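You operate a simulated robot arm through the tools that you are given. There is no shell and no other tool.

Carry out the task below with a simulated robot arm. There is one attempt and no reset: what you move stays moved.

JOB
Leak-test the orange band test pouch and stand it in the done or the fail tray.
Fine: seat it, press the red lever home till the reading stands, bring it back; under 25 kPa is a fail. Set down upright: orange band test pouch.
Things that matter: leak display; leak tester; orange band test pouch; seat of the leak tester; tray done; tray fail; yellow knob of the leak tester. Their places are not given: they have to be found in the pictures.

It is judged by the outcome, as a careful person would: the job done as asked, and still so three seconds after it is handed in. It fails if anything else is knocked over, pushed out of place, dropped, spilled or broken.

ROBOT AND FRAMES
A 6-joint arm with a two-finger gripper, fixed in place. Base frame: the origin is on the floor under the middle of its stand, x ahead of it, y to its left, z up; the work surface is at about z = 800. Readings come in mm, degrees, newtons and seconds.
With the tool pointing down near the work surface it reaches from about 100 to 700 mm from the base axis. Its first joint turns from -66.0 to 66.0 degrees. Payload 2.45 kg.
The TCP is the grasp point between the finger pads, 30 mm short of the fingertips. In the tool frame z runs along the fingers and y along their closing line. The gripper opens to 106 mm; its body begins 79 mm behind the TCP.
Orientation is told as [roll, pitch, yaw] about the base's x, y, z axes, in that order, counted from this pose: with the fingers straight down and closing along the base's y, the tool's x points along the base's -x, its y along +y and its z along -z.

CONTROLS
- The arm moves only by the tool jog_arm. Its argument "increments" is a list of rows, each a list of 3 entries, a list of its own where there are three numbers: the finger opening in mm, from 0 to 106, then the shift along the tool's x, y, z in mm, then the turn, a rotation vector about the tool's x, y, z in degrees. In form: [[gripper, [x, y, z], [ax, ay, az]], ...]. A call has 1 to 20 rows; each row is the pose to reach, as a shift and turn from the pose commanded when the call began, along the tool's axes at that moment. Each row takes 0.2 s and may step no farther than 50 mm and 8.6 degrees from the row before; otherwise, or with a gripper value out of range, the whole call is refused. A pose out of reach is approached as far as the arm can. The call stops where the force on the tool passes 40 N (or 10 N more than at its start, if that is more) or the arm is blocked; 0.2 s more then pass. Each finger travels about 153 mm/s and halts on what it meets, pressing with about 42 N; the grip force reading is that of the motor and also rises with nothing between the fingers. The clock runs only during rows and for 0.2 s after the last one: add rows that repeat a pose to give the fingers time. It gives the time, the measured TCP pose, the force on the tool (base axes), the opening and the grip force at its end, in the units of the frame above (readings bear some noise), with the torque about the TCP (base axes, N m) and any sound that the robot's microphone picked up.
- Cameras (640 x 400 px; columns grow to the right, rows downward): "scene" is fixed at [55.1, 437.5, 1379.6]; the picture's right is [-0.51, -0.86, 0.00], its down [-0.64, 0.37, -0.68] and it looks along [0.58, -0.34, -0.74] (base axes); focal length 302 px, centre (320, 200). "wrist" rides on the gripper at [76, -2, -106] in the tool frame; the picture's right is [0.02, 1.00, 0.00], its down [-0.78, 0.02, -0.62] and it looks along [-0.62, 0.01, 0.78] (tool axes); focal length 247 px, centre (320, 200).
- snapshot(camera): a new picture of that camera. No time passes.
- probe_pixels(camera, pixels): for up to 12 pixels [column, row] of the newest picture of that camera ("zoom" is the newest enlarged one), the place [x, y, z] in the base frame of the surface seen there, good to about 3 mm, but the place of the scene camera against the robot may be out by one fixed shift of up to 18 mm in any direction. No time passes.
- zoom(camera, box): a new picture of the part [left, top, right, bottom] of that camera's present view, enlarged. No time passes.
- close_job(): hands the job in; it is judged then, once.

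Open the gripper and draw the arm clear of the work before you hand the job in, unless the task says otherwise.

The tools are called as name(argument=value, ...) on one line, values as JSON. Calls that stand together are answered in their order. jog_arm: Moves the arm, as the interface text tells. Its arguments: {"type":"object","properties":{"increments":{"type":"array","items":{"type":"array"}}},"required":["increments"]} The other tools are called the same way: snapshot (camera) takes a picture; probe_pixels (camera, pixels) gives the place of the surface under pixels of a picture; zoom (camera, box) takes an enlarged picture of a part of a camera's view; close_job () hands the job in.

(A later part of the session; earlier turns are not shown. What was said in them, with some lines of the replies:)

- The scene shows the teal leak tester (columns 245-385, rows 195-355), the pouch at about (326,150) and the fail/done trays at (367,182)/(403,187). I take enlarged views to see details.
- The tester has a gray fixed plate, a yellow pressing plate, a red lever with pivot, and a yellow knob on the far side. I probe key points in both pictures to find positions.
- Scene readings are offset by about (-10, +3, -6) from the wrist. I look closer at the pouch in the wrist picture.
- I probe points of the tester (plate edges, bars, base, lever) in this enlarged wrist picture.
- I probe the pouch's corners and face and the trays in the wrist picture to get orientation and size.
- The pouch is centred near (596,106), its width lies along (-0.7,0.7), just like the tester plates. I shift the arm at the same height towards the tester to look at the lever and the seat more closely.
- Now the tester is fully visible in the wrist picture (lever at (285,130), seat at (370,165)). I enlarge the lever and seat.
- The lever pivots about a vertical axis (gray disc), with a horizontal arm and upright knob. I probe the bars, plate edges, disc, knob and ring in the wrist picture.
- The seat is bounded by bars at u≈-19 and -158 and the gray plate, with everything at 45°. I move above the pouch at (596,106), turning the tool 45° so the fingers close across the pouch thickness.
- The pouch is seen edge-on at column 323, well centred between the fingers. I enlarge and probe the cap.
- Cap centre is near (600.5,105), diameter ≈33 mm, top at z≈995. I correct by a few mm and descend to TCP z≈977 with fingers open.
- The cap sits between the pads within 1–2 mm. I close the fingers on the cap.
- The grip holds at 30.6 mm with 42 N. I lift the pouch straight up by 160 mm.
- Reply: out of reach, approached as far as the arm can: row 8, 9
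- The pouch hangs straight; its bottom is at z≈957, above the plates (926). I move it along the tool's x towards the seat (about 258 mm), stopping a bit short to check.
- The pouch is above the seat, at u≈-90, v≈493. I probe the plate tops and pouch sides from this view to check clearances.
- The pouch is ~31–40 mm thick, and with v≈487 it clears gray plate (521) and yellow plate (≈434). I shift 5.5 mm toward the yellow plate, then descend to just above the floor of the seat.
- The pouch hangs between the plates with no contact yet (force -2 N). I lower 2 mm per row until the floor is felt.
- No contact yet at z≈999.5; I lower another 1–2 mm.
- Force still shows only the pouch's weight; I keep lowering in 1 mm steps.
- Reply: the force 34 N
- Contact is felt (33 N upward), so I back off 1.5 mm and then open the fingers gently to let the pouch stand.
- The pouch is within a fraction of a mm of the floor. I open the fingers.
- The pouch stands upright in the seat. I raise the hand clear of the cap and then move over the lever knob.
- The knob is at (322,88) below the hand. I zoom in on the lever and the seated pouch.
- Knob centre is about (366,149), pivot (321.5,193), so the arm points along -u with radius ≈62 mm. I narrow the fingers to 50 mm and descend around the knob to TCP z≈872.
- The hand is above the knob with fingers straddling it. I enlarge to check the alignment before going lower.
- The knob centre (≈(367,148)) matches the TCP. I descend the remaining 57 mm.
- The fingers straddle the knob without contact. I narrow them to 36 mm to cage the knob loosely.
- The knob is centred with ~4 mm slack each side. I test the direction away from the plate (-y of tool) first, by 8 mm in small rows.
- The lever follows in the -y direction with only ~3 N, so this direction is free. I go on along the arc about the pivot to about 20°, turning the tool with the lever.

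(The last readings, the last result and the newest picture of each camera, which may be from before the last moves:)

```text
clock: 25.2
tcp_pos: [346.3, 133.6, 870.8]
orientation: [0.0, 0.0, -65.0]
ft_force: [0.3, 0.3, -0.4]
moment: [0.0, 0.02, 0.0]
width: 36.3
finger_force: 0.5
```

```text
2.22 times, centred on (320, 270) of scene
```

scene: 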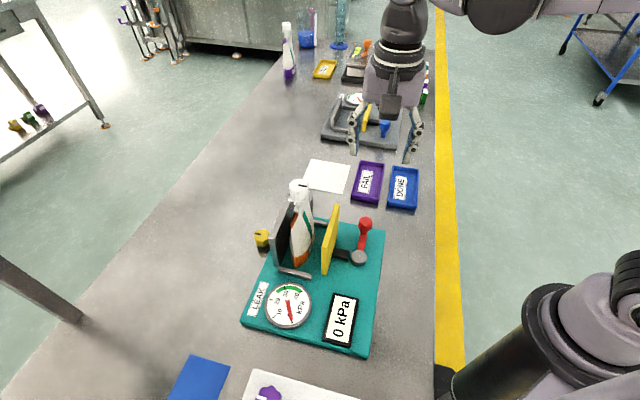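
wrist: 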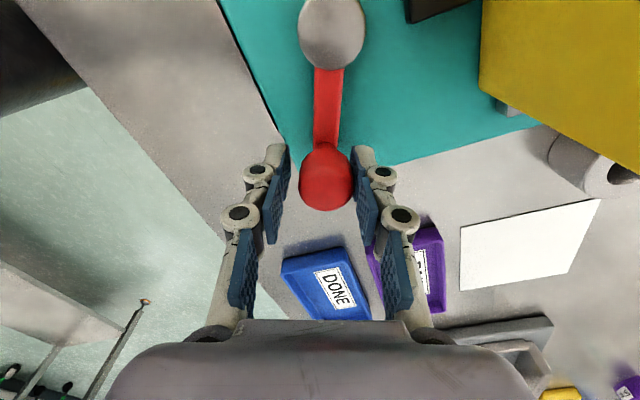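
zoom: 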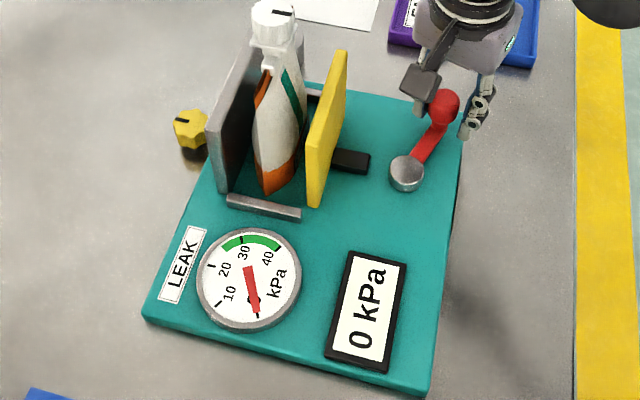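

The yellow plate has moved toward the pouch as the lever swings, so this is the pressing direction; display still 0 kPa. I continue along the arc by another 25°.

jog_arm(increments=[[36, [0.6, -5.4, 0], [0, 0, 5]], [36, [1.7, -10.8, 0], [0, 0, 10]], [36, [3.2, -16, 0], [0, 0, 15]], [36, [5.2, -21.1, 0], [0, 0, 20]], [36, [7.6, -26, 0], [0, 0, 25]], [36, [7.6, -26, 0], [0, 0, 25]]])

snapshot(camera="wrist")

zoom(camera="scene", box=[240, 180, 400, 360])

```text
clock: 26.6
tcp_pos: [319.1, 129.5, 871.0]
orientation: [0.1, -0.1, -90.0]
ft_force: [0.4, -0.7, 0.1]
moment: [-0.03, 0.0, -0.01]
width: 36.4
finger_force: 0.9
```

```text
taken
```

wrist: 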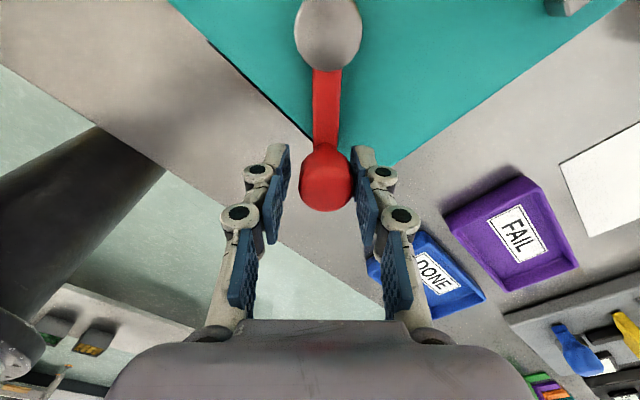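

```text
2.22 times, centred on (320, 270) of scene
```

zoom: 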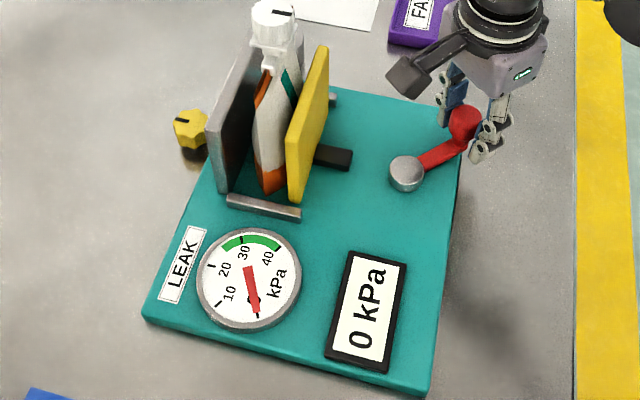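

At 45° the plate is close to the pouch. I go on in another 15° and check the forces and display.

jog_arm(increments=[[36, [0.6, -5.4, 0], [0, 0, 5]], [36, [1.7, -10.8, 0], [0, 0, 10]], [36, [3.2, -16, 0], [0, 0, 15]], [36, [3.2, -16, 0], [0, 0, 15]]])

snapshot(camera="wrist")

zoom(camera="scene", box=[240, 180, 400, 360])

```text
clock: 27.6
tcp_pos: [303.0, 132.4, 871.8]
orientation: [0.0, -0.1, -105.0]
ft_force: [0.0, 0.5, -0.3]
moment: [-0.01, -0.01, -0.01]
width: 35.9
finger_force: 0.0
```

```text
taken
```

wrist: 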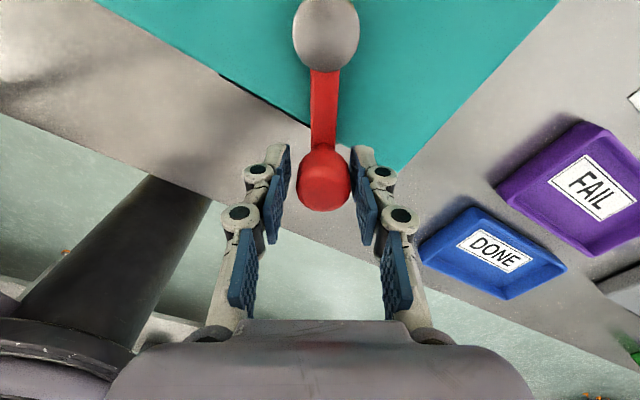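

```text
2.22 times, centred on (320, 270) of scene
```

zoom: 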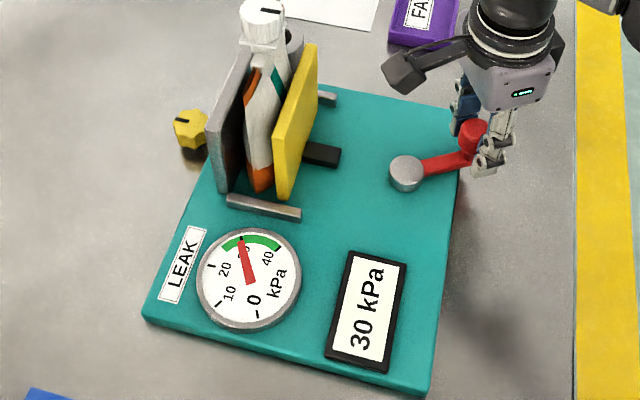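

The display shows 30 kPa with the plate pressing the pouch; the lever may not be at its end stop yet. I push a few more degrees, gently, watching for the stop.

jog_arm(increments=[[36, [0.3, -2.7, 0], [0, 0, 2.5]], [36, [0.6, -5.4, 0], [0, 0, 5]], [36, [0.6, -5.4, 0], [0, 0, 5]]])

snapshot(camera="wrist")

zoom(camera="scene", box=[240, 180, 400, 360])

```text
clock: 28.4
tcp_pos: [297.7, 133.7, 871.1]
orientation: [0.1, 0.0, -110.0]
ft_force: [7.7, 1.0, -0.3]
moment: [0.01, -0.18, 0.05]
width: 40.7
finger_force: 3.6
```

```text
taken
```

wrist: 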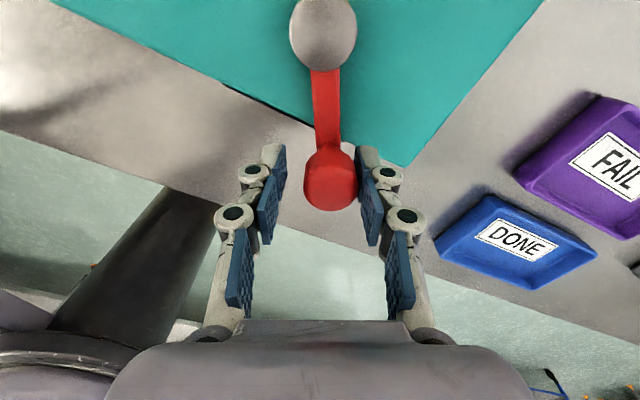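

```text
2.22 times, centred on (320, 270) of scene
```

zoom: 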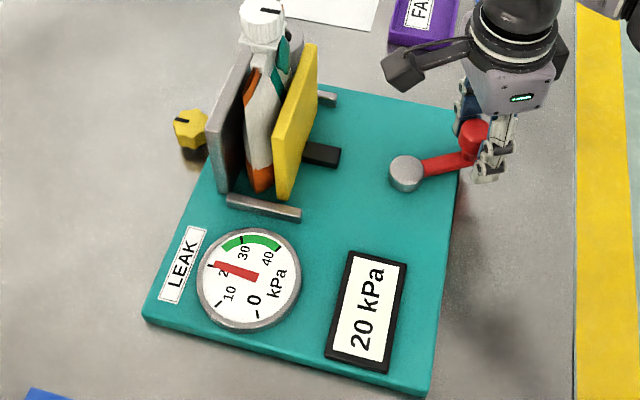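

The lever is against its stop (finger yields, 7.7 N), and the reading fell from 30 to 20 kPa. I hold here and watch until it stands.

jog_arm(increments=[[36, [0, 0, 0], [0, 0, 0]], [36, [0, 0, 0], [0, 0, 0]], [36, [0, 0, 0], [0, 0, 0]], [36, [0, 0, 0], [0, 0, 0]], [36, [0, 0, 0], [0, 0, 0]]])

zoom(camera="scene", box=[240, 180, 400, 360])

```text
clock: 29.6
tcp_pos: [299.4, 132.9, 871.7]
orientation: [0.1, -0.1, -110.0]
ft_force: [9.1, -0.1, 0.7]
moment: [0.04, -0.2, 0.07]
width: 41.4
finger_force: 3.9
```

```text
2.22 times, centred on (320, 270) of scene
```

zoom: 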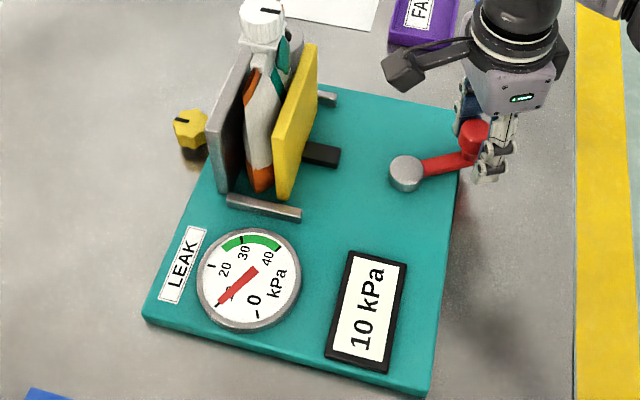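

The reading has fallen to 10 kPa. I keep holding to see where it settles.

jog_arm(increments=[[36, [0, 0, 0], [0, 0, 0]], [36, [0, 0, 0], [0, 0, 0]], [36, [0, 0, 0], [0, 0, 0]], [36, [0, 0, 0], [0, 0, 0]], [36, [0, 0, 0], [0, 0, 0]], [36, [0, 0, 0], [0, 0, 0]], [36, [0, 0, 0], [0, 0, 0]]])

zoom(camera="scene", box=[240, 180, 400, 360])

```text
clock: 31.2
tcp_pos: [299.5, 133.1, 872.1]
orientation: [0.1, 0.0, -110.0]
ft_force: [8.7, -0.5, -0.5]
moment: [0.0, -0.18, 0.02]
width: 41.1
finger_force: 4.1
```

```text
2.22 times, centred on (320, 270) of scene
```

zoom: 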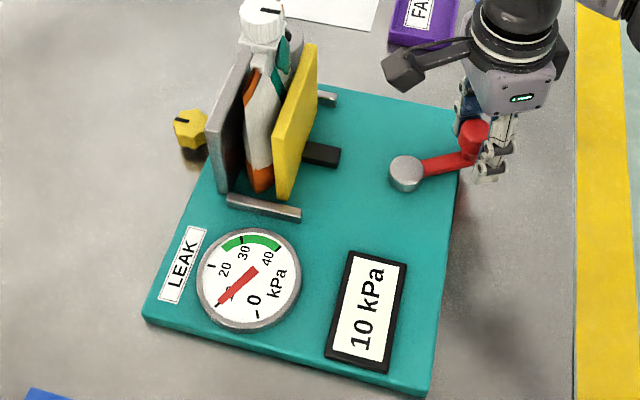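

The reading stays at 10 kPa. I hold 2 s more to confirm that it really stands.

jog_arm(increments=[[36, [0, 0, 0], [0, 0, 0]], [36, [0, 0, 0], [0, 0, 0]], [36, [0, 0, 0], [0, 0, 0]], [36, [0, 0, 0], [0, 0, 0]], [36, [0, 0, 0], [0, 0, 0]], [36, [0, 0, 0], [0, 0, 0]], [36, [0, 0, 0], [0, 0, 0]], [36, [0, 0, 0], [0, 0, 0]], [36, [0, 0, 0], [0, 0, 0]], [36, [0, 0, 0], [0, 0, 0]]])

zoom(camera="scene", box=[240, 260, 370, 360])

zoom(camera="scene", box=[240, 160, 380, 260])

```text
clock: 33.4
tcp_pos: [298.8, 133.5, 871.5]
orientation: [0.1, 0.1, -110.0]
ft_force: [7.3, -2.1, 0.2]
moment: [-0.07, -0.19, 0.02]
width: 41.4
finger_force: 4.2
```

```text
4.00 times, centred on (305, 310) of scene
```

zoom: 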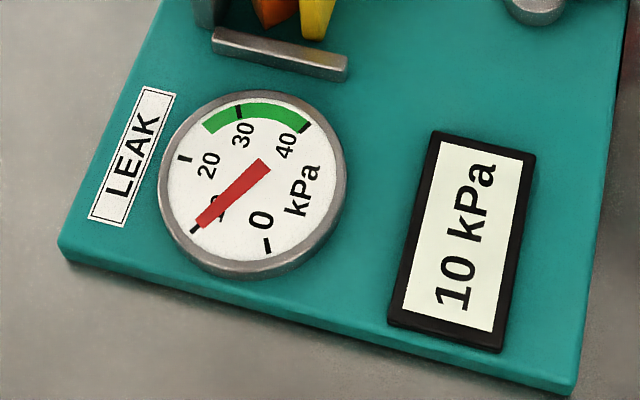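

```text
4.00 times, centred on (310, 210) of scene
```

zoom: 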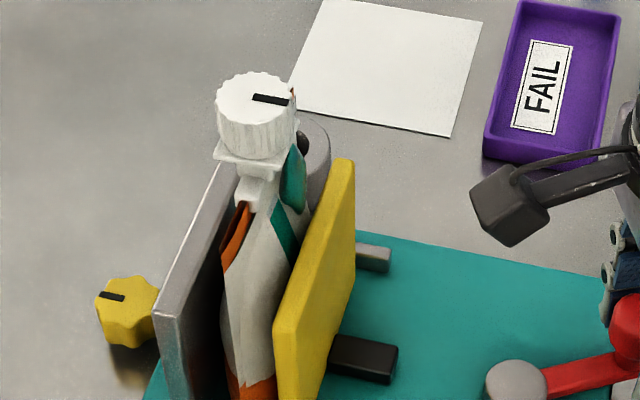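

The reading stands at 10 kPa, under 25, so it is a fail. I bring the lever back along the arc, first 40° of it.

jog_arm(increments=[[36, [0.4, 11.5, 0], [0, 0, -5]], [36, [1.7, 19.4, 0], [0, 0, -10]], [36, [4.1, 26.7, 0], [0, 0, -17]], [36, [7.8, 34.6, 0], [0, 0, -25]], [36, [11.9, 41, 0], [0, 0, -32]], [36, [17.5, 47.7, 0], [0, 0, -40]], [36, [17.5, 47.7, 0], [0, 0, -40]]])

snapshot(camera="wrist")

zoom(camera="scene", box=[240, 180, 400, 360])

```text
clock: 35.0
tcp_pos: [348.6, 134.7, 870.8]
orientation: [0.1, 0.0, -69.9]
ft_force: [-0.3, 0.0, -0.3]
moment: [-0.02, -0.01, -0.02]
width: 36.5
finger_force: 0.4
```

```text
taken
```

wrist: 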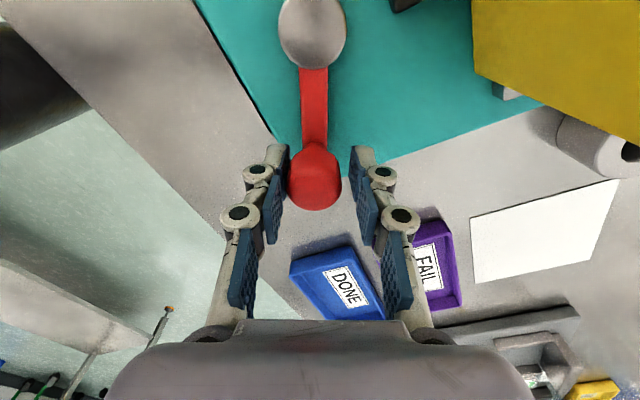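

```text
2.22 times, centred on (320, 270) of scene
```

zoom: 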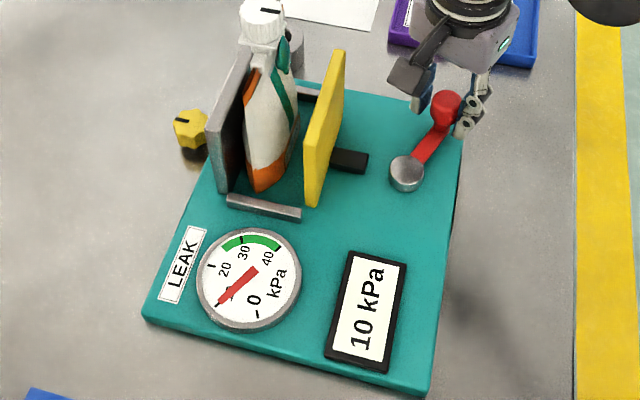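

The plate is withdrawing and the lever is at about 25°. I bring it the rest of the way back to its start position.

jog_arm(increments=[[36, [1, 7.6, 0], [0, 0, -7]], [36, [3, 15, 0], [0, 0, -14]], [36, [5.3, 21.1, 0], [0, 0, -20]], [36, [7.8, 26, 0], [0, 0, -25]], [36, [8.2, 27, 0], [0, 0, -25]], [36, [8.2, 27, 0], [0, 0, -25]]])

snapshot(camera="wrist")

zoom(camera="scene", box=[240, 180, 400, 360])

```text
clock: 36.4
tcp_pos: [370.2, 152.3, 871.2]
orientation: [-0.1, 0.0, -45.0]
ft_force: [-2.0, -0.9, -0.3]
moment: [-0.05, 0.11, -0.03]
width: 37.9
finger_force: 2.0
```

```text
taken
```

wrist: 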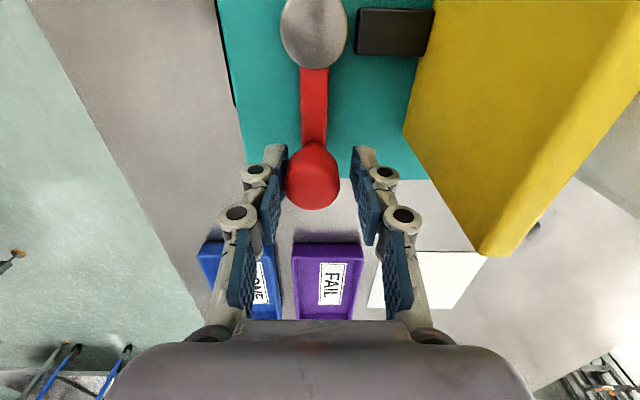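

```text
2.22 times, centred on (320, 270) of scene
```

zoom: 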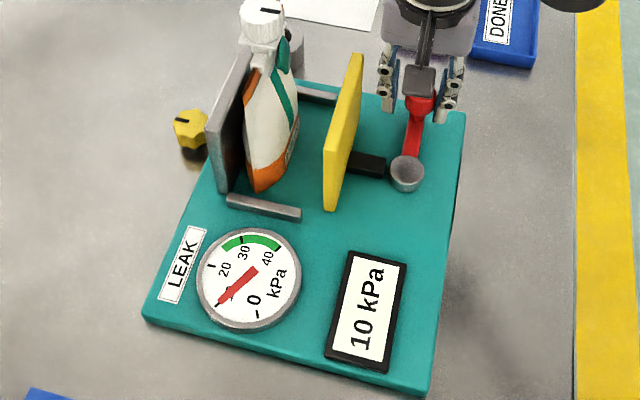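

The lever is back at rest (2 N against its stop). I centre the fingers on the knob, open to 50 mm and rise straight up.

jog_arm(increments=[[40, [0, -3, 0], [0, 0, 0]], [50, [0, -5, 0], [0, 0, 0]], [50, [0, -5, 0], [0, 0, 0]], [50, [0, -5, -20], [0, 0, 0]], [50, [0, -5, -50], [0, 0, 0]], [50, [0, -5, -90], [0, 0, 0]], [50, [0, -5, -135], [0, 0, 0]], [50, [0, -5, -180], [0, 0, 0]], [50, [0, -5, -210], [0, 0, 0]], [50, [0, -5, -210], [0, 0, 0]]])

snapshot(camera="wrist")

zoom(camera="scene", box=[230, 130, 430, 300])

```text
clock: 38.6
tcp_pos: [368.4, 146.4, 1081.0]
orientation: [0.0, 0.0, -44.9]
ft_force: [-0.5, 0.3, -0.3]
moment: [0.01, -0.02, 0.0]
width: 50.0
finger_force: 0.1
```

```text
taken
```

wrist: 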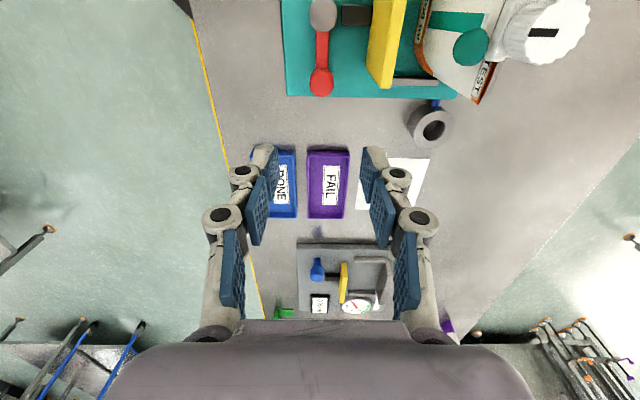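

```text
2.35 times, centred on (330, 215) of scene
```

zoom: 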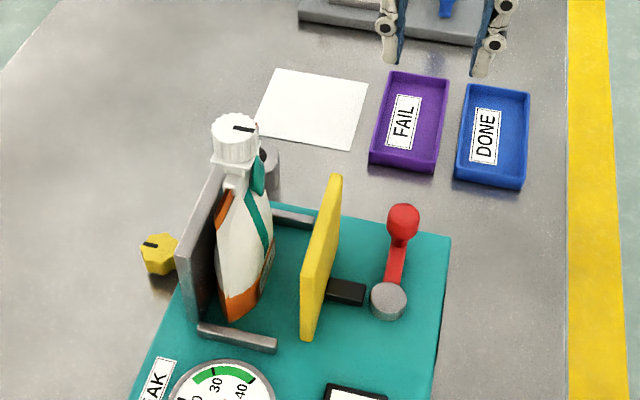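

A teal spot has appeared on the pouch's face near (470,45) in the wrist picture. I zoom in on it and on the pouch.

zoom(camera="wrist", box=[380, 0, 620, 150])

zoom(camera="scene", box=[270, 170, 330, 280])

probe_pixels(camera="wrist", pixels=[[470, 46], [478, 95], [545, 30], [575, 30], [525, 45], [440, 60], [448, 20], [426, 60], [485, 68], [430, 125]])

```text
2.67 times, centred on (500, 75) of wrist
```

zoom: 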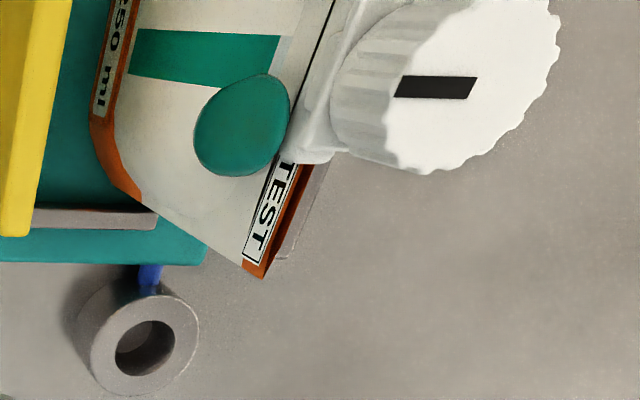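

```text
3.64 times, centred on (300, 225) of scene
```

zoom: 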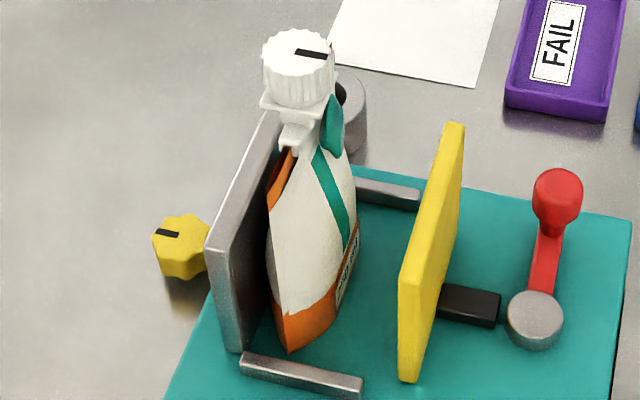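

```text
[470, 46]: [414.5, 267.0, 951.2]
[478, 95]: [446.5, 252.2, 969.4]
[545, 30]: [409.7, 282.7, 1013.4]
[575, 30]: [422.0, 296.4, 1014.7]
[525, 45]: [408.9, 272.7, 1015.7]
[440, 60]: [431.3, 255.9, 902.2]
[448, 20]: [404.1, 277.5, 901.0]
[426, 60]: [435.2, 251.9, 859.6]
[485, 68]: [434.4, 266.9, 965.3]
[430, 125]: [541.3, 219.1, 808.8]
```

The teal blob near the neck is product seeping out, consistent with the failing reading. The cap is now near (414,288), so I open fully and move above it to check the alignment.

jog_arm(increments=[[75, [0, 0, -10], [0, 0, 0]], [106, [15, 30, -10], [0, 0, 0]], [106, [33, 66, -10], [0, 0, 0]], [106, [51, 100, -10], [0, 0, 0]], [106, [67.7, 132, -10], [0, 0, 0]], [106, [67.7, 132, -10], [0, 0, 0]]])

snapshot(camera="wrist")

zoom(camera="wrist", box=[220, 0, 420, 180])

```text
clock: 40.0
tcp_pos: [413.1, 288.9, 1091.9]
orientation: [0.0, 0.0, -45.0]
ft_force: [-0.3, 1.0, -0.1]
moment: [0.0, -0.03, 0.0]
width: 105.9
finger_force: 0.0
```

```text
taken
```

wrist: 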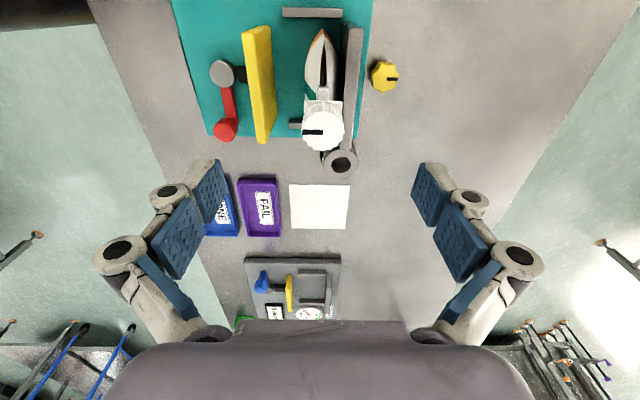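

```text
2.22 times, centred on (320, 90) of wrist
```

zoom: 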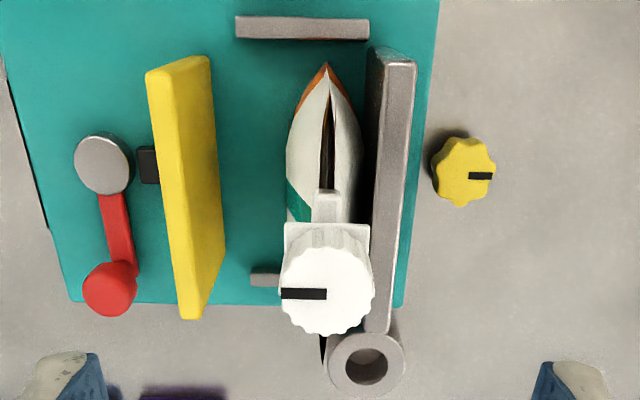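

The cap at (322,130) matches the expected position under the TCP. I descend 95 mm to z≈997 around the cap.

jog_arm(increments=[[106, [0, 0, 30], [0, 0, 0]], [106, [0, 0, 60], [0, 0, 0]], [106, [0, 0, 80], [0, 0, 0]], [106, [0, 0, 94], [0, 0, 0]], [106, [0, 0, 94], [0, 0, 0]]])

snapshot(camera="wrist")

zoom(camera="scene", box=[230, 130, 400, 300])

```text
clock: 41.2
tcp_pos: [413.8, 288.2, 995.5]
orientation: [0.0, 0.0, -45.1]
ft_force: [-0.1, -0.1, 0.2]
moment: [0.01, 0.03, -0.01]
width: 106.1
finger_force: 0.0
```

```text
taken
```

wrist: 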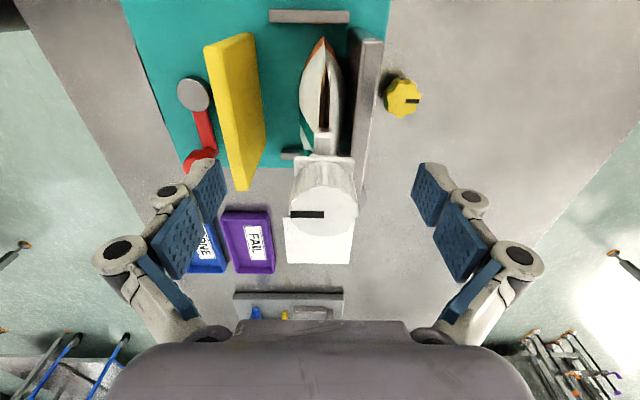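

```text
2.35 times, centred on (315, 215) of scene
```

zoom: 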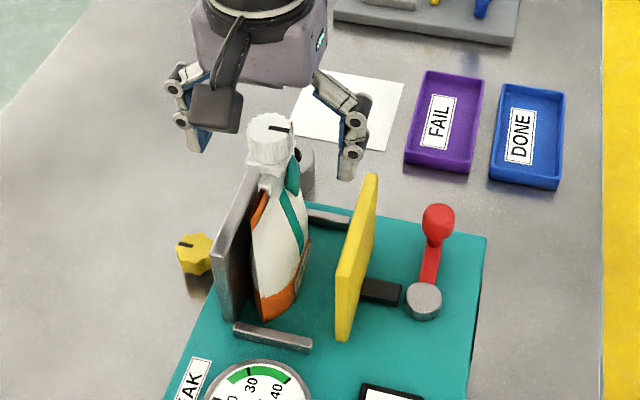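

Aligned. I raise 3 mm so that the fingertips stay above the seepage spot, then close on the cap.

jog_arm(increments=[[90, [0, 0, -3], [0, 0, 0]], [70, [0, 0, -3], [0, 0, 0]], [50, [0, 0, -3], [0, 0, 0]], [40, [0, 0, -3], [0, 0, 0]], [34, [0, 0, -3], [0, 0, 0]], [20, [0, 0, -3], [0, 0, 0]], [20, [0, 0, -3], [0, 0, 0]], [20, [0, 0, -3], [0, 0, 0]]])

snapshot(camera="wrist")

zoom(camera="scene", box=[230, 130, 400, 300])

```text
clock: 43.0
tcp_pos: [414.3, 288.4, 1000.1]
orientation: [0.0, 0.0, -45.0]
ft_force: [1.0, 0.6, 1.1]
moment: [0.02, -0.1, 0.0]
width: 30.7
finger_force: 42.2
```

```text
taken
```

wrist: 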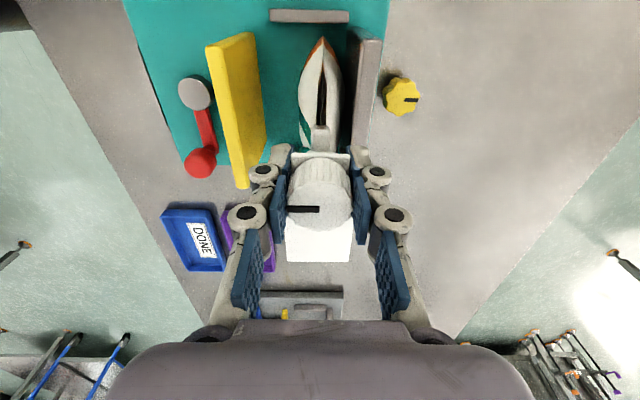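

```text
2.35 times, centred on (315, 215) of scene
```

zoom: 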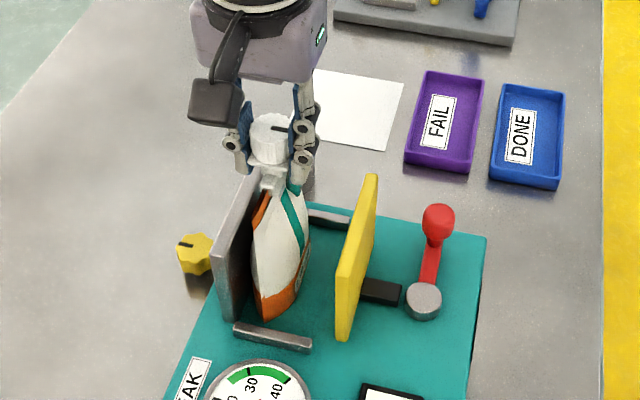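

Gripped again (30.7 mm, 42 N). I lift slightly, ease 6 mm away from the gray plate, then lift to z≈1135.

jog_arm(increments=[[20, [0, 0, -4], [0, 0, 0]], [20, [0, -3, -10], [0, 0, 0]], [20, [0, -6, -20], [0, 0, 0]], [20, [0, -6, -45], [0, 0, 0]], [20, [0, -6, -70], [0, 0, 0]], [20, [0, -6, -95], [0, 0, 0]], [20, [0, -6, -120], [0, 0, 0]], [20, [0, -6, -136], [0, 0, 0]], [20, [0, -6, -136], [0, 0, 0]]])

snapshot(camera="wrist")

snapshot(camera="scene")

```text
clock: 45.0
tcp_pos: [407.6, 283.8, 1136.5]
orientation: [0.1, 0.0, -45.0]
ft_force: [0.0, 0.2, -2.4]
moment: [0.04, -0.03, 0.02]
width: 31.0
finger_force: 42.2
```

```text
taken
```

wrist: 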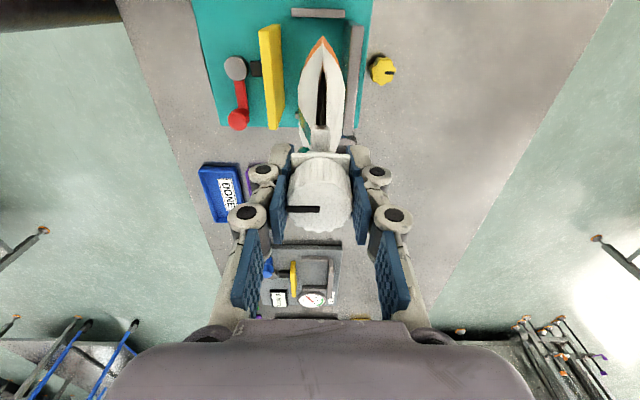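

```text
taken
```

scene: 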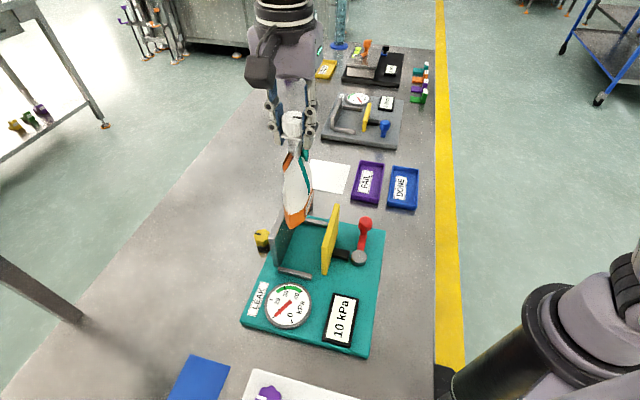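

The pouch hangs straight and has cleared the seat. I carry it along -u and stop beside the FAIL tray to see the tray's corners unobstructed.

jog_arm(increments=[[20, [-20, 0, 0], [0, 0, 0]], [20, [-50, 0, 0], [0, 0, 0]], [20, [-85, 0, 0], [0, 0, 0]], [20, [-120, 0, 0], [0, 0, 0]], [20, [-155, -7, 0], [0, 0, 0]], [20, [-190, -14, 0], [0, 0, 0]], [20, [-225, -21, 0], [0, 0, 0]], [20, [-245, -28, 0], [0, 0, 0]], [20, [-252, -28, 0], [0, 0, 0]], [20, [-252, -28, 0], [0, 0, 0]]])

snapshot(camera="wrist")

zoom(camera="wrist", box=[160, 0, 360, 140])

snapshot(camera="scene")

```text
clock: 47.2
tcp_pos: [566.2, 84.8, 1135.1]
orientation: [0.0, 0.0, -45.0]
ft_force: [0.7, -0.6, -3.2]
moment: [-0.01, 0.0, -0.02]
width: 30.7
finger_force: 42.0
```

```text
taken
```

wrist: 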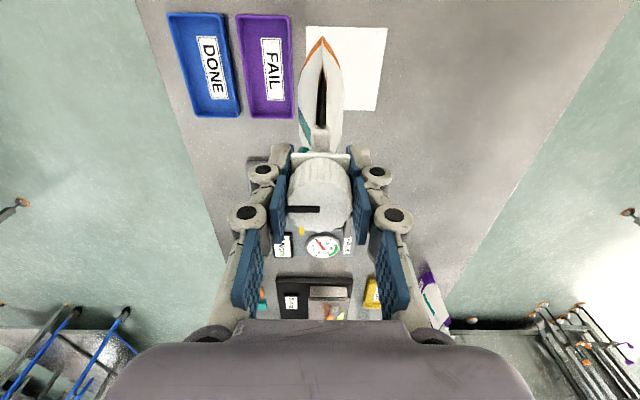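

```text
2.86 times, centred on (260, 70) of wrist
```

zoom: 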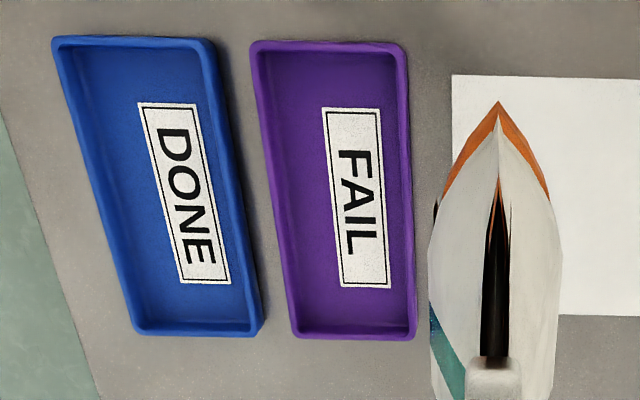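

```text
taken
```

scene: 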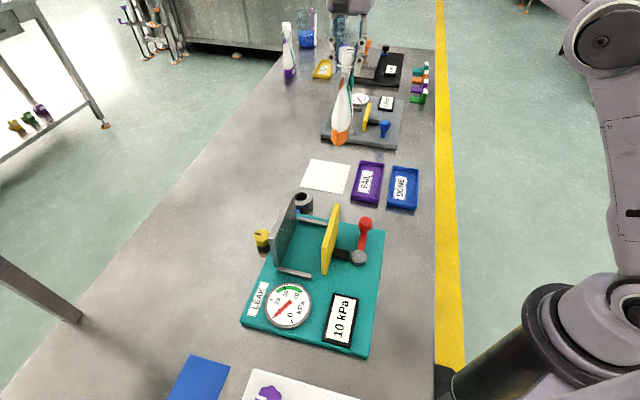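

The FAIL tray is fully visible (zoom corners (252,45), (405,47), (415,335), (297,335)). I probe its rim and floor.

probe_pixels(camera="zoom", pixels=[[256, 46], [402, 48], [411, 330], [299, 332], [273, 62], [390, 60], [399, 318], [302, 318], [340, 200], [300, 200], [262, 180], [409, 180]])

```text
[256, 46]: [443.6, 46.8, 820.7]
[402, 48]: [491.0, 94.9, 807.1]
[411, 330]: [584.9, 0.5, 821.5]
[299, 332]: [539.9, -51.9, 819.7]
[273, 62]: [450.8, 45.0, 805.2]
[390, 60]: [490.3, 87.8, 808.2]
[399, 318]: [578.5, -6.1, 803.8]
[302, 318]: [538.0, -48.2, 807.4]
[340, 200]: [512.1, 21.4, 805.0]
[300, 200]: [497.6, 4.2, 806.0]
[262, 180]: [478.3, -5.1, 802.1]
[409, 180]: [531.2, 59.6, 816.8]
```

Tray spans u -281…-417, v 346…414 with floor at z≈805; its centre is u≈-349, v≈380. I move over it and verify from the pictures before lowering.

jog_arm(increments=[[20, [-4, -20, 0], [0, 0, 0]], [20, [-8, -45, 0], [0, 0, 0]], [20, [-10.6, -70, 0], [0, 0, 0]], [20, [-10.6, -80.8, 0], [0, 0, 0]], [20, [-10.6, -80.8, 0], [0, 0, 0]], [20, [-10.6, -80.8, 30], [0, 0, 0]], [20, [-10.6, -80.8, 60], [0, 0, 0]], [20, [-10.6, -80.8, 90], [0, 0, 0]], [20, [-10.6, -80.8, 105], [0, 0, 0]], [20, [-10.6, -80.8, 105], [0, 0, 0]]])

snapshot(camera="wrist")

zoom(camera="scene", box=[310, 60, 450, 220])

zoom(camera="wrist", box=[240, 0, 420, 160])

```text
clock: 49.4
tcp_pos: [517.8, 21.4, 1030.1]
orientation: [-0.1, 0.0, -45.0]
ft_force: [0.3, -0.1, -3.7]
moment: [-0.03, 0.02, 0.02]
width: 30.6
finger_force: 42.8
```

```text
taken
```

wrist: 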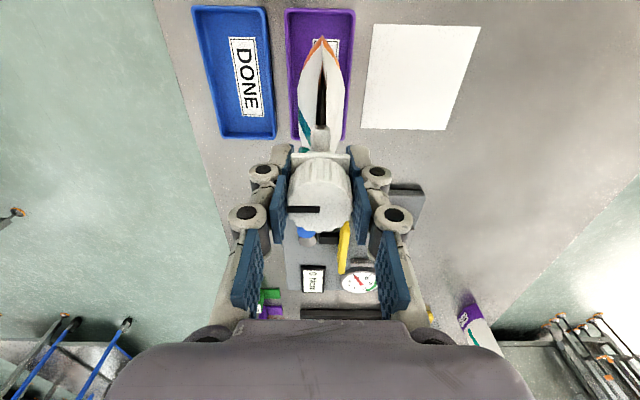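

```text
2.50 times, centred on (380, 140) of scene
```

zoom: 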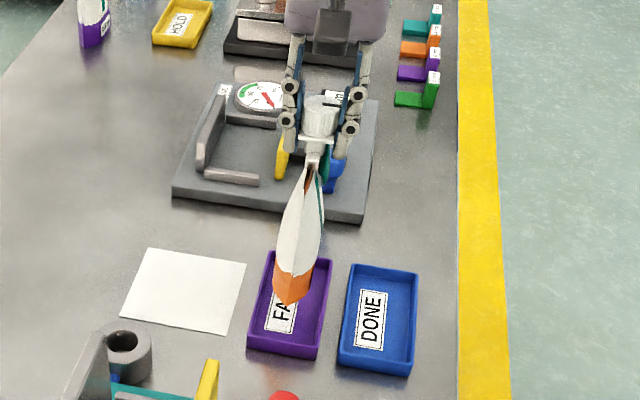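

```text
2.50 times, centred on (330, 80) of wrist
```

zoom: 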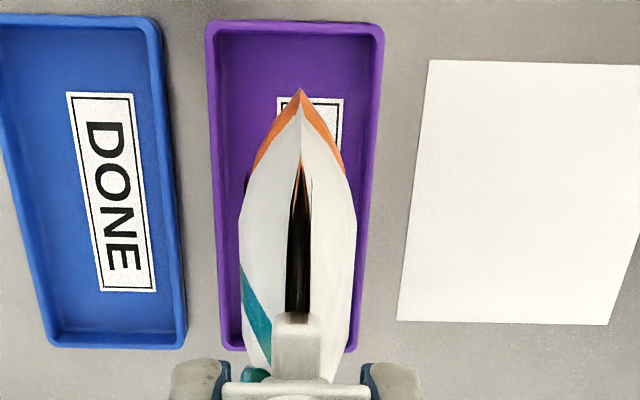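

The pouch is centred over the tray laterally (tray columns 285–355, pouch 321). I probe the pouch's near bottom corner and its sides against the tray.

probe_pixels(camera="zoom", pixels=[[302, 96], [302, 110], [246, 200], [353, 200], [262, 150], [338, 150], [210, 60], [380, 60], [295, 60], [225, 340]])

```text
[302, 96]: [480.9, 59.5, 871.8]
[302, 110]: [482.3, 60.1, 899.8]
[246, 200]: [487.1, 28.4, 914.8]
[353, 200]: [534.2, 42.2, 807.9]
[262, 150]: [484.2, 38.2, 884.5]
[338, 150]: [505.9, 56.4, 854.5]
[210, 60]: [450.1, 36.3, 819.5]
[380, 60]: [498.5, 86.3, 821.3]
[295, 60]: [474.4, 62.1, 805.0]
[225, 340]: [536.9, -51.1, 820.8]
```

The pouch spans v≈364–398 and u≈-298…-395, inside the tray's floor (350–409, -286…-414). I lower 38 mm, then feel for the floor.

jog_arm(increments=[[20, [-1, -1, 10], [0, 0, 0]], [20, [-2, -1.5, 20], [0, 0, 0]], [20, [-2, -1.5, 30], [0, 0, 0]], [20, [-2, -1.5, 37], [0, 0, 0]], [20, [-2, -1.5, 39], [0, 0, 0]], [20, [-2, -1.5, 39], [0, 0, 0]]])

zoom(camera="scene", box=[310, 60, 450, 220])

```text
clock: 50.8
tcp_pos: [518.5, 18.2, 992.3]
orientation: [0.0, 0.0, -45.0]
ft_force: [0.3, -0.4, -3.6]
moment: [0.01, 0.03, 0.0]
width: 30.6
finger_force: 41.6
```

```text
2.50 times, centred on (380, 140) of scene
```

zoom: 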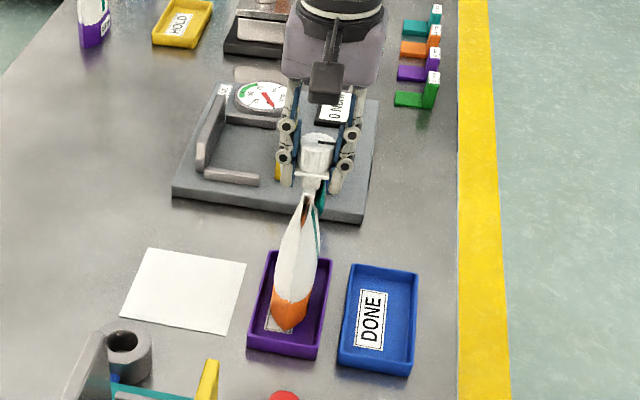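

The pouch is entering the tray with no contact yet (z 992). I lower in 1.5 mm steps, one reading at a time.

jog_arm(increments=[[20, [0, 0, 1.5], [0, 0, 0]], [20, [0, 0, 3], [0, 0, 0]], [20, [0, 0, 3], [0, 0, 0]]])

```text
clock: 51.6
tcp_pos: [518.4, 18.5, 988.7]
orientation: [0.0, 0.1, -44.9]
ft_force: [0.4, 0.6, -3.4]
moment: [-0.03, -0.01, 0.0]
width: 30.6
finger_force: 42.2
```

Still hanging free at z≈988.7; I go 2 mm lower.

jog_arm(increments=[[20, [0, 0, 1], [0, 0, 0]], [20, [0, 0, 2], [0, 0, 0]], [20, [0, 0, 2], [0, 0, 0]]])

```text
clock: 52.4
tcp_pos: [518.4, 19.3, 986.9]
orientation: [-0.1, 0.0, -45.0]
ft_force: [0.2, 0.0, -1.6]
moment: [-0.02, 0.0, 0.01]
width: 30.8
finger_force: 42.9
```

The force has dropped to -1.6 N, so contact may be near; one more millimetre.

jog_arm(increments=[[20, [0, 0, 0.8], [0, 0, 0]], [20, [0, 0, 0.8], [0, 0, 0]]])

```text
clock: 53.0
tcp_pos: [518.8, 19.6, 986.4]
orientation: [0.1, 0.0, -45.0]
ft_force: [-0.3, 0.9, -3.0]
moment: [-0.03, 0.02, 0.0]
width: 30.8
finger_force: 42.3
```

Still about -3 N (hanging); another 0.8 mm.

jog_arm(increments=[[20, [0, 0, 0.8], [0, 0, 0]], [20, [0, 0, 0.8], [0, 0, 0]]])

```text
clock: 53.6
tcp_pos: [518.3, 20.3, 984.4]
orientation: [0.0, 0.0, -44.9]
ft_force: [-0.6, 0.3, -2.5]
moment: [0.02, 0.03, -0.02]
width: 30.6
finger_force: 41.8
```

Not yet in contact at z≈984.5; another 0.8 mm.

jog_arm(increments=[[20, [0, 0, 0.8], [0, 0, 0]], [20, [0, 0, 0.8], [0, 0, 0]]])

```text
clock: 54.2
tcp_pos: [517.3, 20.1, 984.9]
orientation: [0.0, -0.1, -45.0]
ft_force: [1.5, 0.2, 14.9]
moment: [-0.07, 0.04, 0.01]
width: 30.7
finger_force: 42.0
```

Contact with the tray floor (15 N). I back off 0.7 mm and check.

jog_arm(increments=[[20, [0, 0, -0.7], [0, 0, 0]], [20, [0, 0, -0.7], [0, 0, 0]]])

zoom(camera="scene", box=[310, 60, 450, 220])

snapshot(camera="wrist")

```text
clock: 54.8
tcp_pos: [517.5, 19.2, 984.7]
orientation: [0.0, 0.0, -45.0]
ft_force: [1.4, 0.8, 6.1]
moment: [-0.04, -0.08, 0.0]
width: 30.6
finger_force: 42.3
```

```text
2.50 times, centred on (380, 140) of scene
```

zoom: 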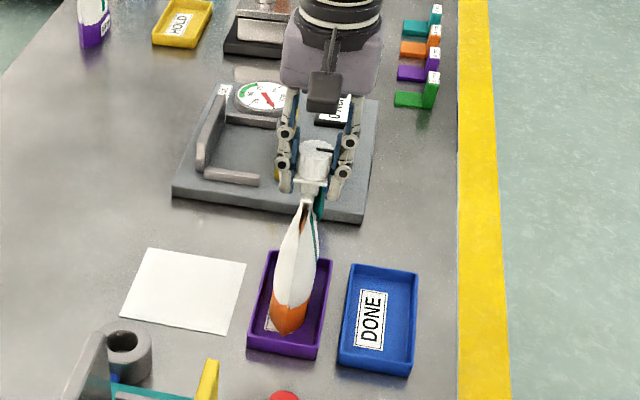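

```text
taken
```

wrist: 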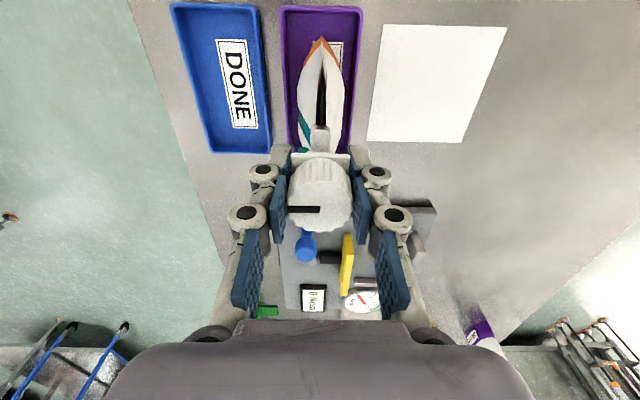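

The pouch rests lightly on the tray floor (6 N up) well inside the FAIL tray. I open the fingers gently.

jog_arm(increments=[[34, [0, 0, -0.3], [0, 0, 0]], [40, [0, 0, -0.3], [0, 0, 0]], [55, [0, 0, -0.3], [0, 0, 0]], [75, [0, 0, -0.3], [0, 0, 0]], [90, [0, 0, -0.3], [0, 0, 0]], [90, [0, 0, -0.3], [0, 0, 0]]])

zoom(camera="scene", box=[310, 60, 450, 220])

snapshot(camera="wrist")

```text
clock: 56.2
tcp_pos: [518.9, 19.3, 984.3]
orientation: [0.0, 0.0, -45.0]
ft_force: [-0.5, 0.0, 0.0]
moment: [0.0, -0.03, 0.01]
width: 90.0
finger_force: 0.1
```

```text
2.50 times, centred on (380, 140) of scene
```

zoom: 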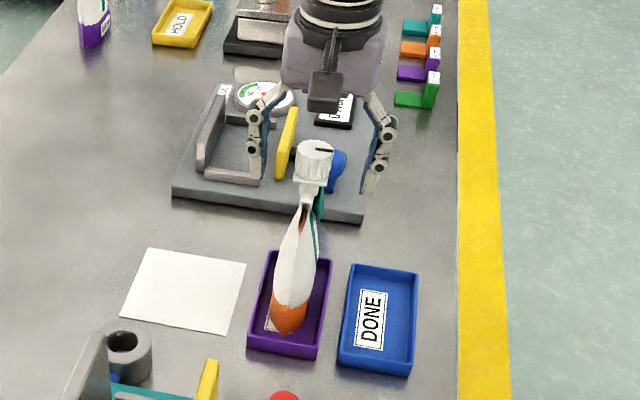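

```text
taken
```

wrist: 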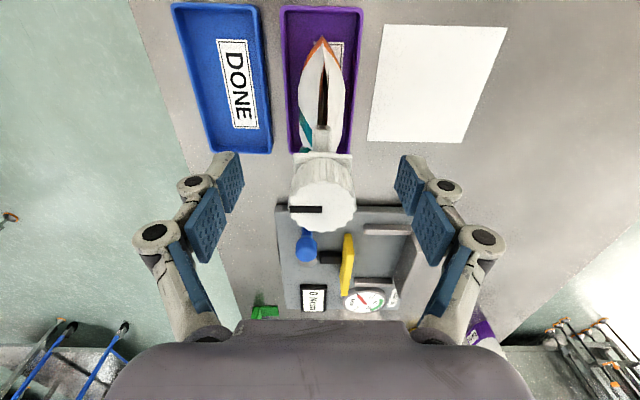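

The pouch stands on its own in the FAIL tray. I raise the hand straight up 110 mm and then draw back toward the base.

jog_arm(increments=[[90, [0, 0, -15], [0, 0, 0]], [90, [0, 0, -40], [0, 0, 0]], [90, [0, 0, -75], [0, 0, 0]], [90, [0, 0, -110], [0, 0, 0]], [90, [20, -30, -120], [0, 0, 0]], [90, [40, -70, -120], [0, 0, 0]], [90, [60, -110, -120], [0, 0, 0]], [90, [60, -110, -120], [0, 0, 0]]])

snapshot(camera="scene")

snapshot(camera="wrist")

```text
clock: 58.0
tcp_pos: [396.9, -13.4, 1106.7]
orientation: [0.0, 0.0, -45.1]
ft_force: [0.1, -0.4, 0.0]
moment: [0.01, 0.01, 0.02]
width: 89.8
finger_force: 0.0
```

```text
taken
```

scene: 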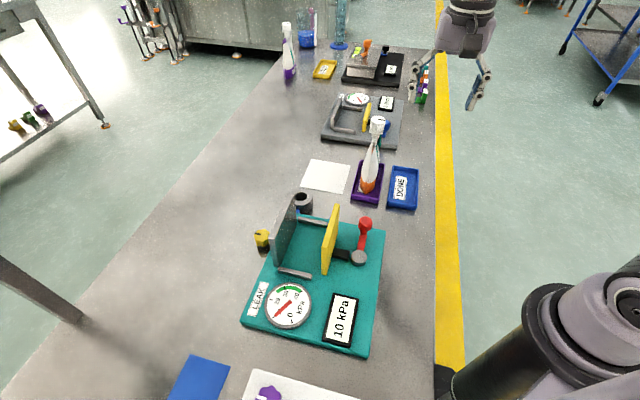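

```text
taken
```

wrist: 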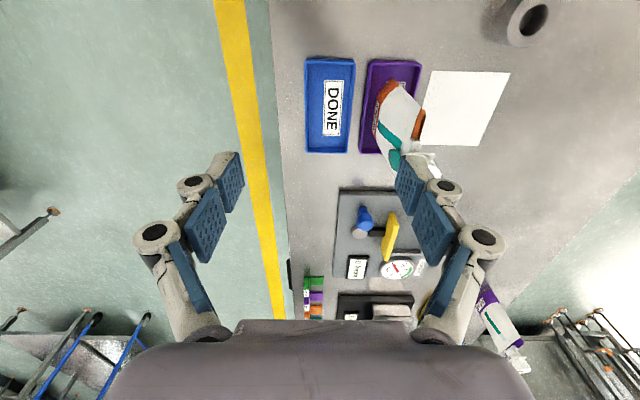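

The pouch stands in the FAIL tray and the lever is at its starting place. I take a last close look at both before handing in.

zoom(camera="scene", box=[320, 90, 440, 220])

zoom(camera="scene", box=[230, 180, 400, 360])

jog_arm(increments=[[90, [0, 0, 0], [0, 0, 0]], [90, [0, 0, 0], [0, 0, 0]], [90, [0, 0, 0], [0, 0, 0]], [90, [0, 0, 0], [0, 0, 0]], [90, [0, 0, 0], [0, 0, 0]]])

snapshot(camera="scene")

```text
3.08 times, centred on (380, 155) of scene
```

zoom: 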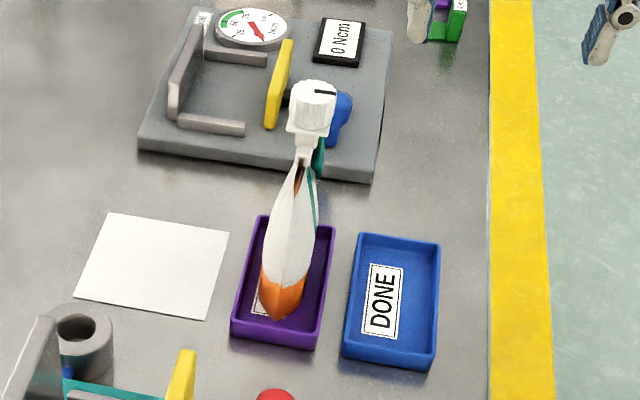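

```text
2.22 times, centred on (315, 270) of scene
```

zoom: 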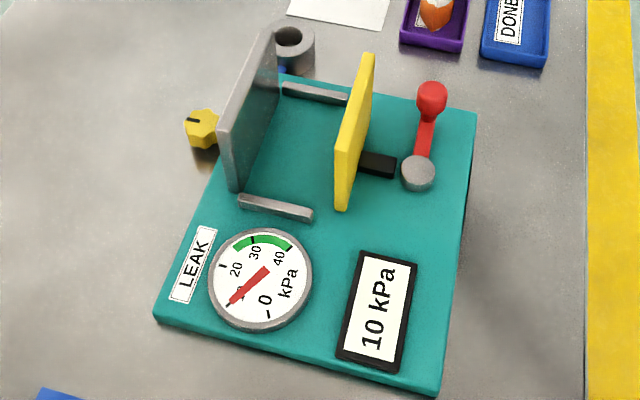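

```text
clock: 59.2
tcp_pos: [397.8, -13.6, 1106.4]
orientation: [-0.1, 0.0, -45.0]
ft_force: [0.4, 0.5, 0.1]
moment: [-0.03, 0.0, -0.01]
width: 89.9
finger_force: 0.1
```

```text
taken
```

scene: 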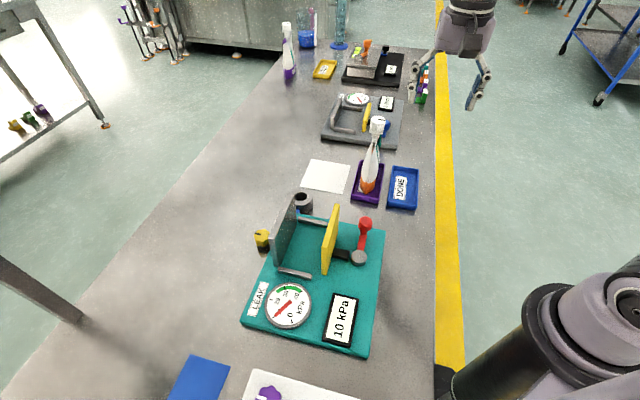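

The pouch stands upright and still in the FAIL tray (reading stood at 10 kPa < 25), the lever is back, the gripper is open and clear. I hand the job in.

close_job()

```text
The job is handed in.
```

The orange band test pouch failed its leak test and is standing upright in the FAIL tray; the job is handed in.

With the pouch seated, I pressed the red lever to its stop. The reading rose to 30 kPa, fell, and then stood at 10 kPa for about four seconds, well under the 25 kPa limit. During the test a teal spot also appeared on the pouch just below the cap, which looks like product seeping out.

I brought the lever back to its start position and did not touch the yellow knob. The leak display still shows 10 kPa. The gripper is open and clear of the work, and nothing else looked moved in the last pictures.
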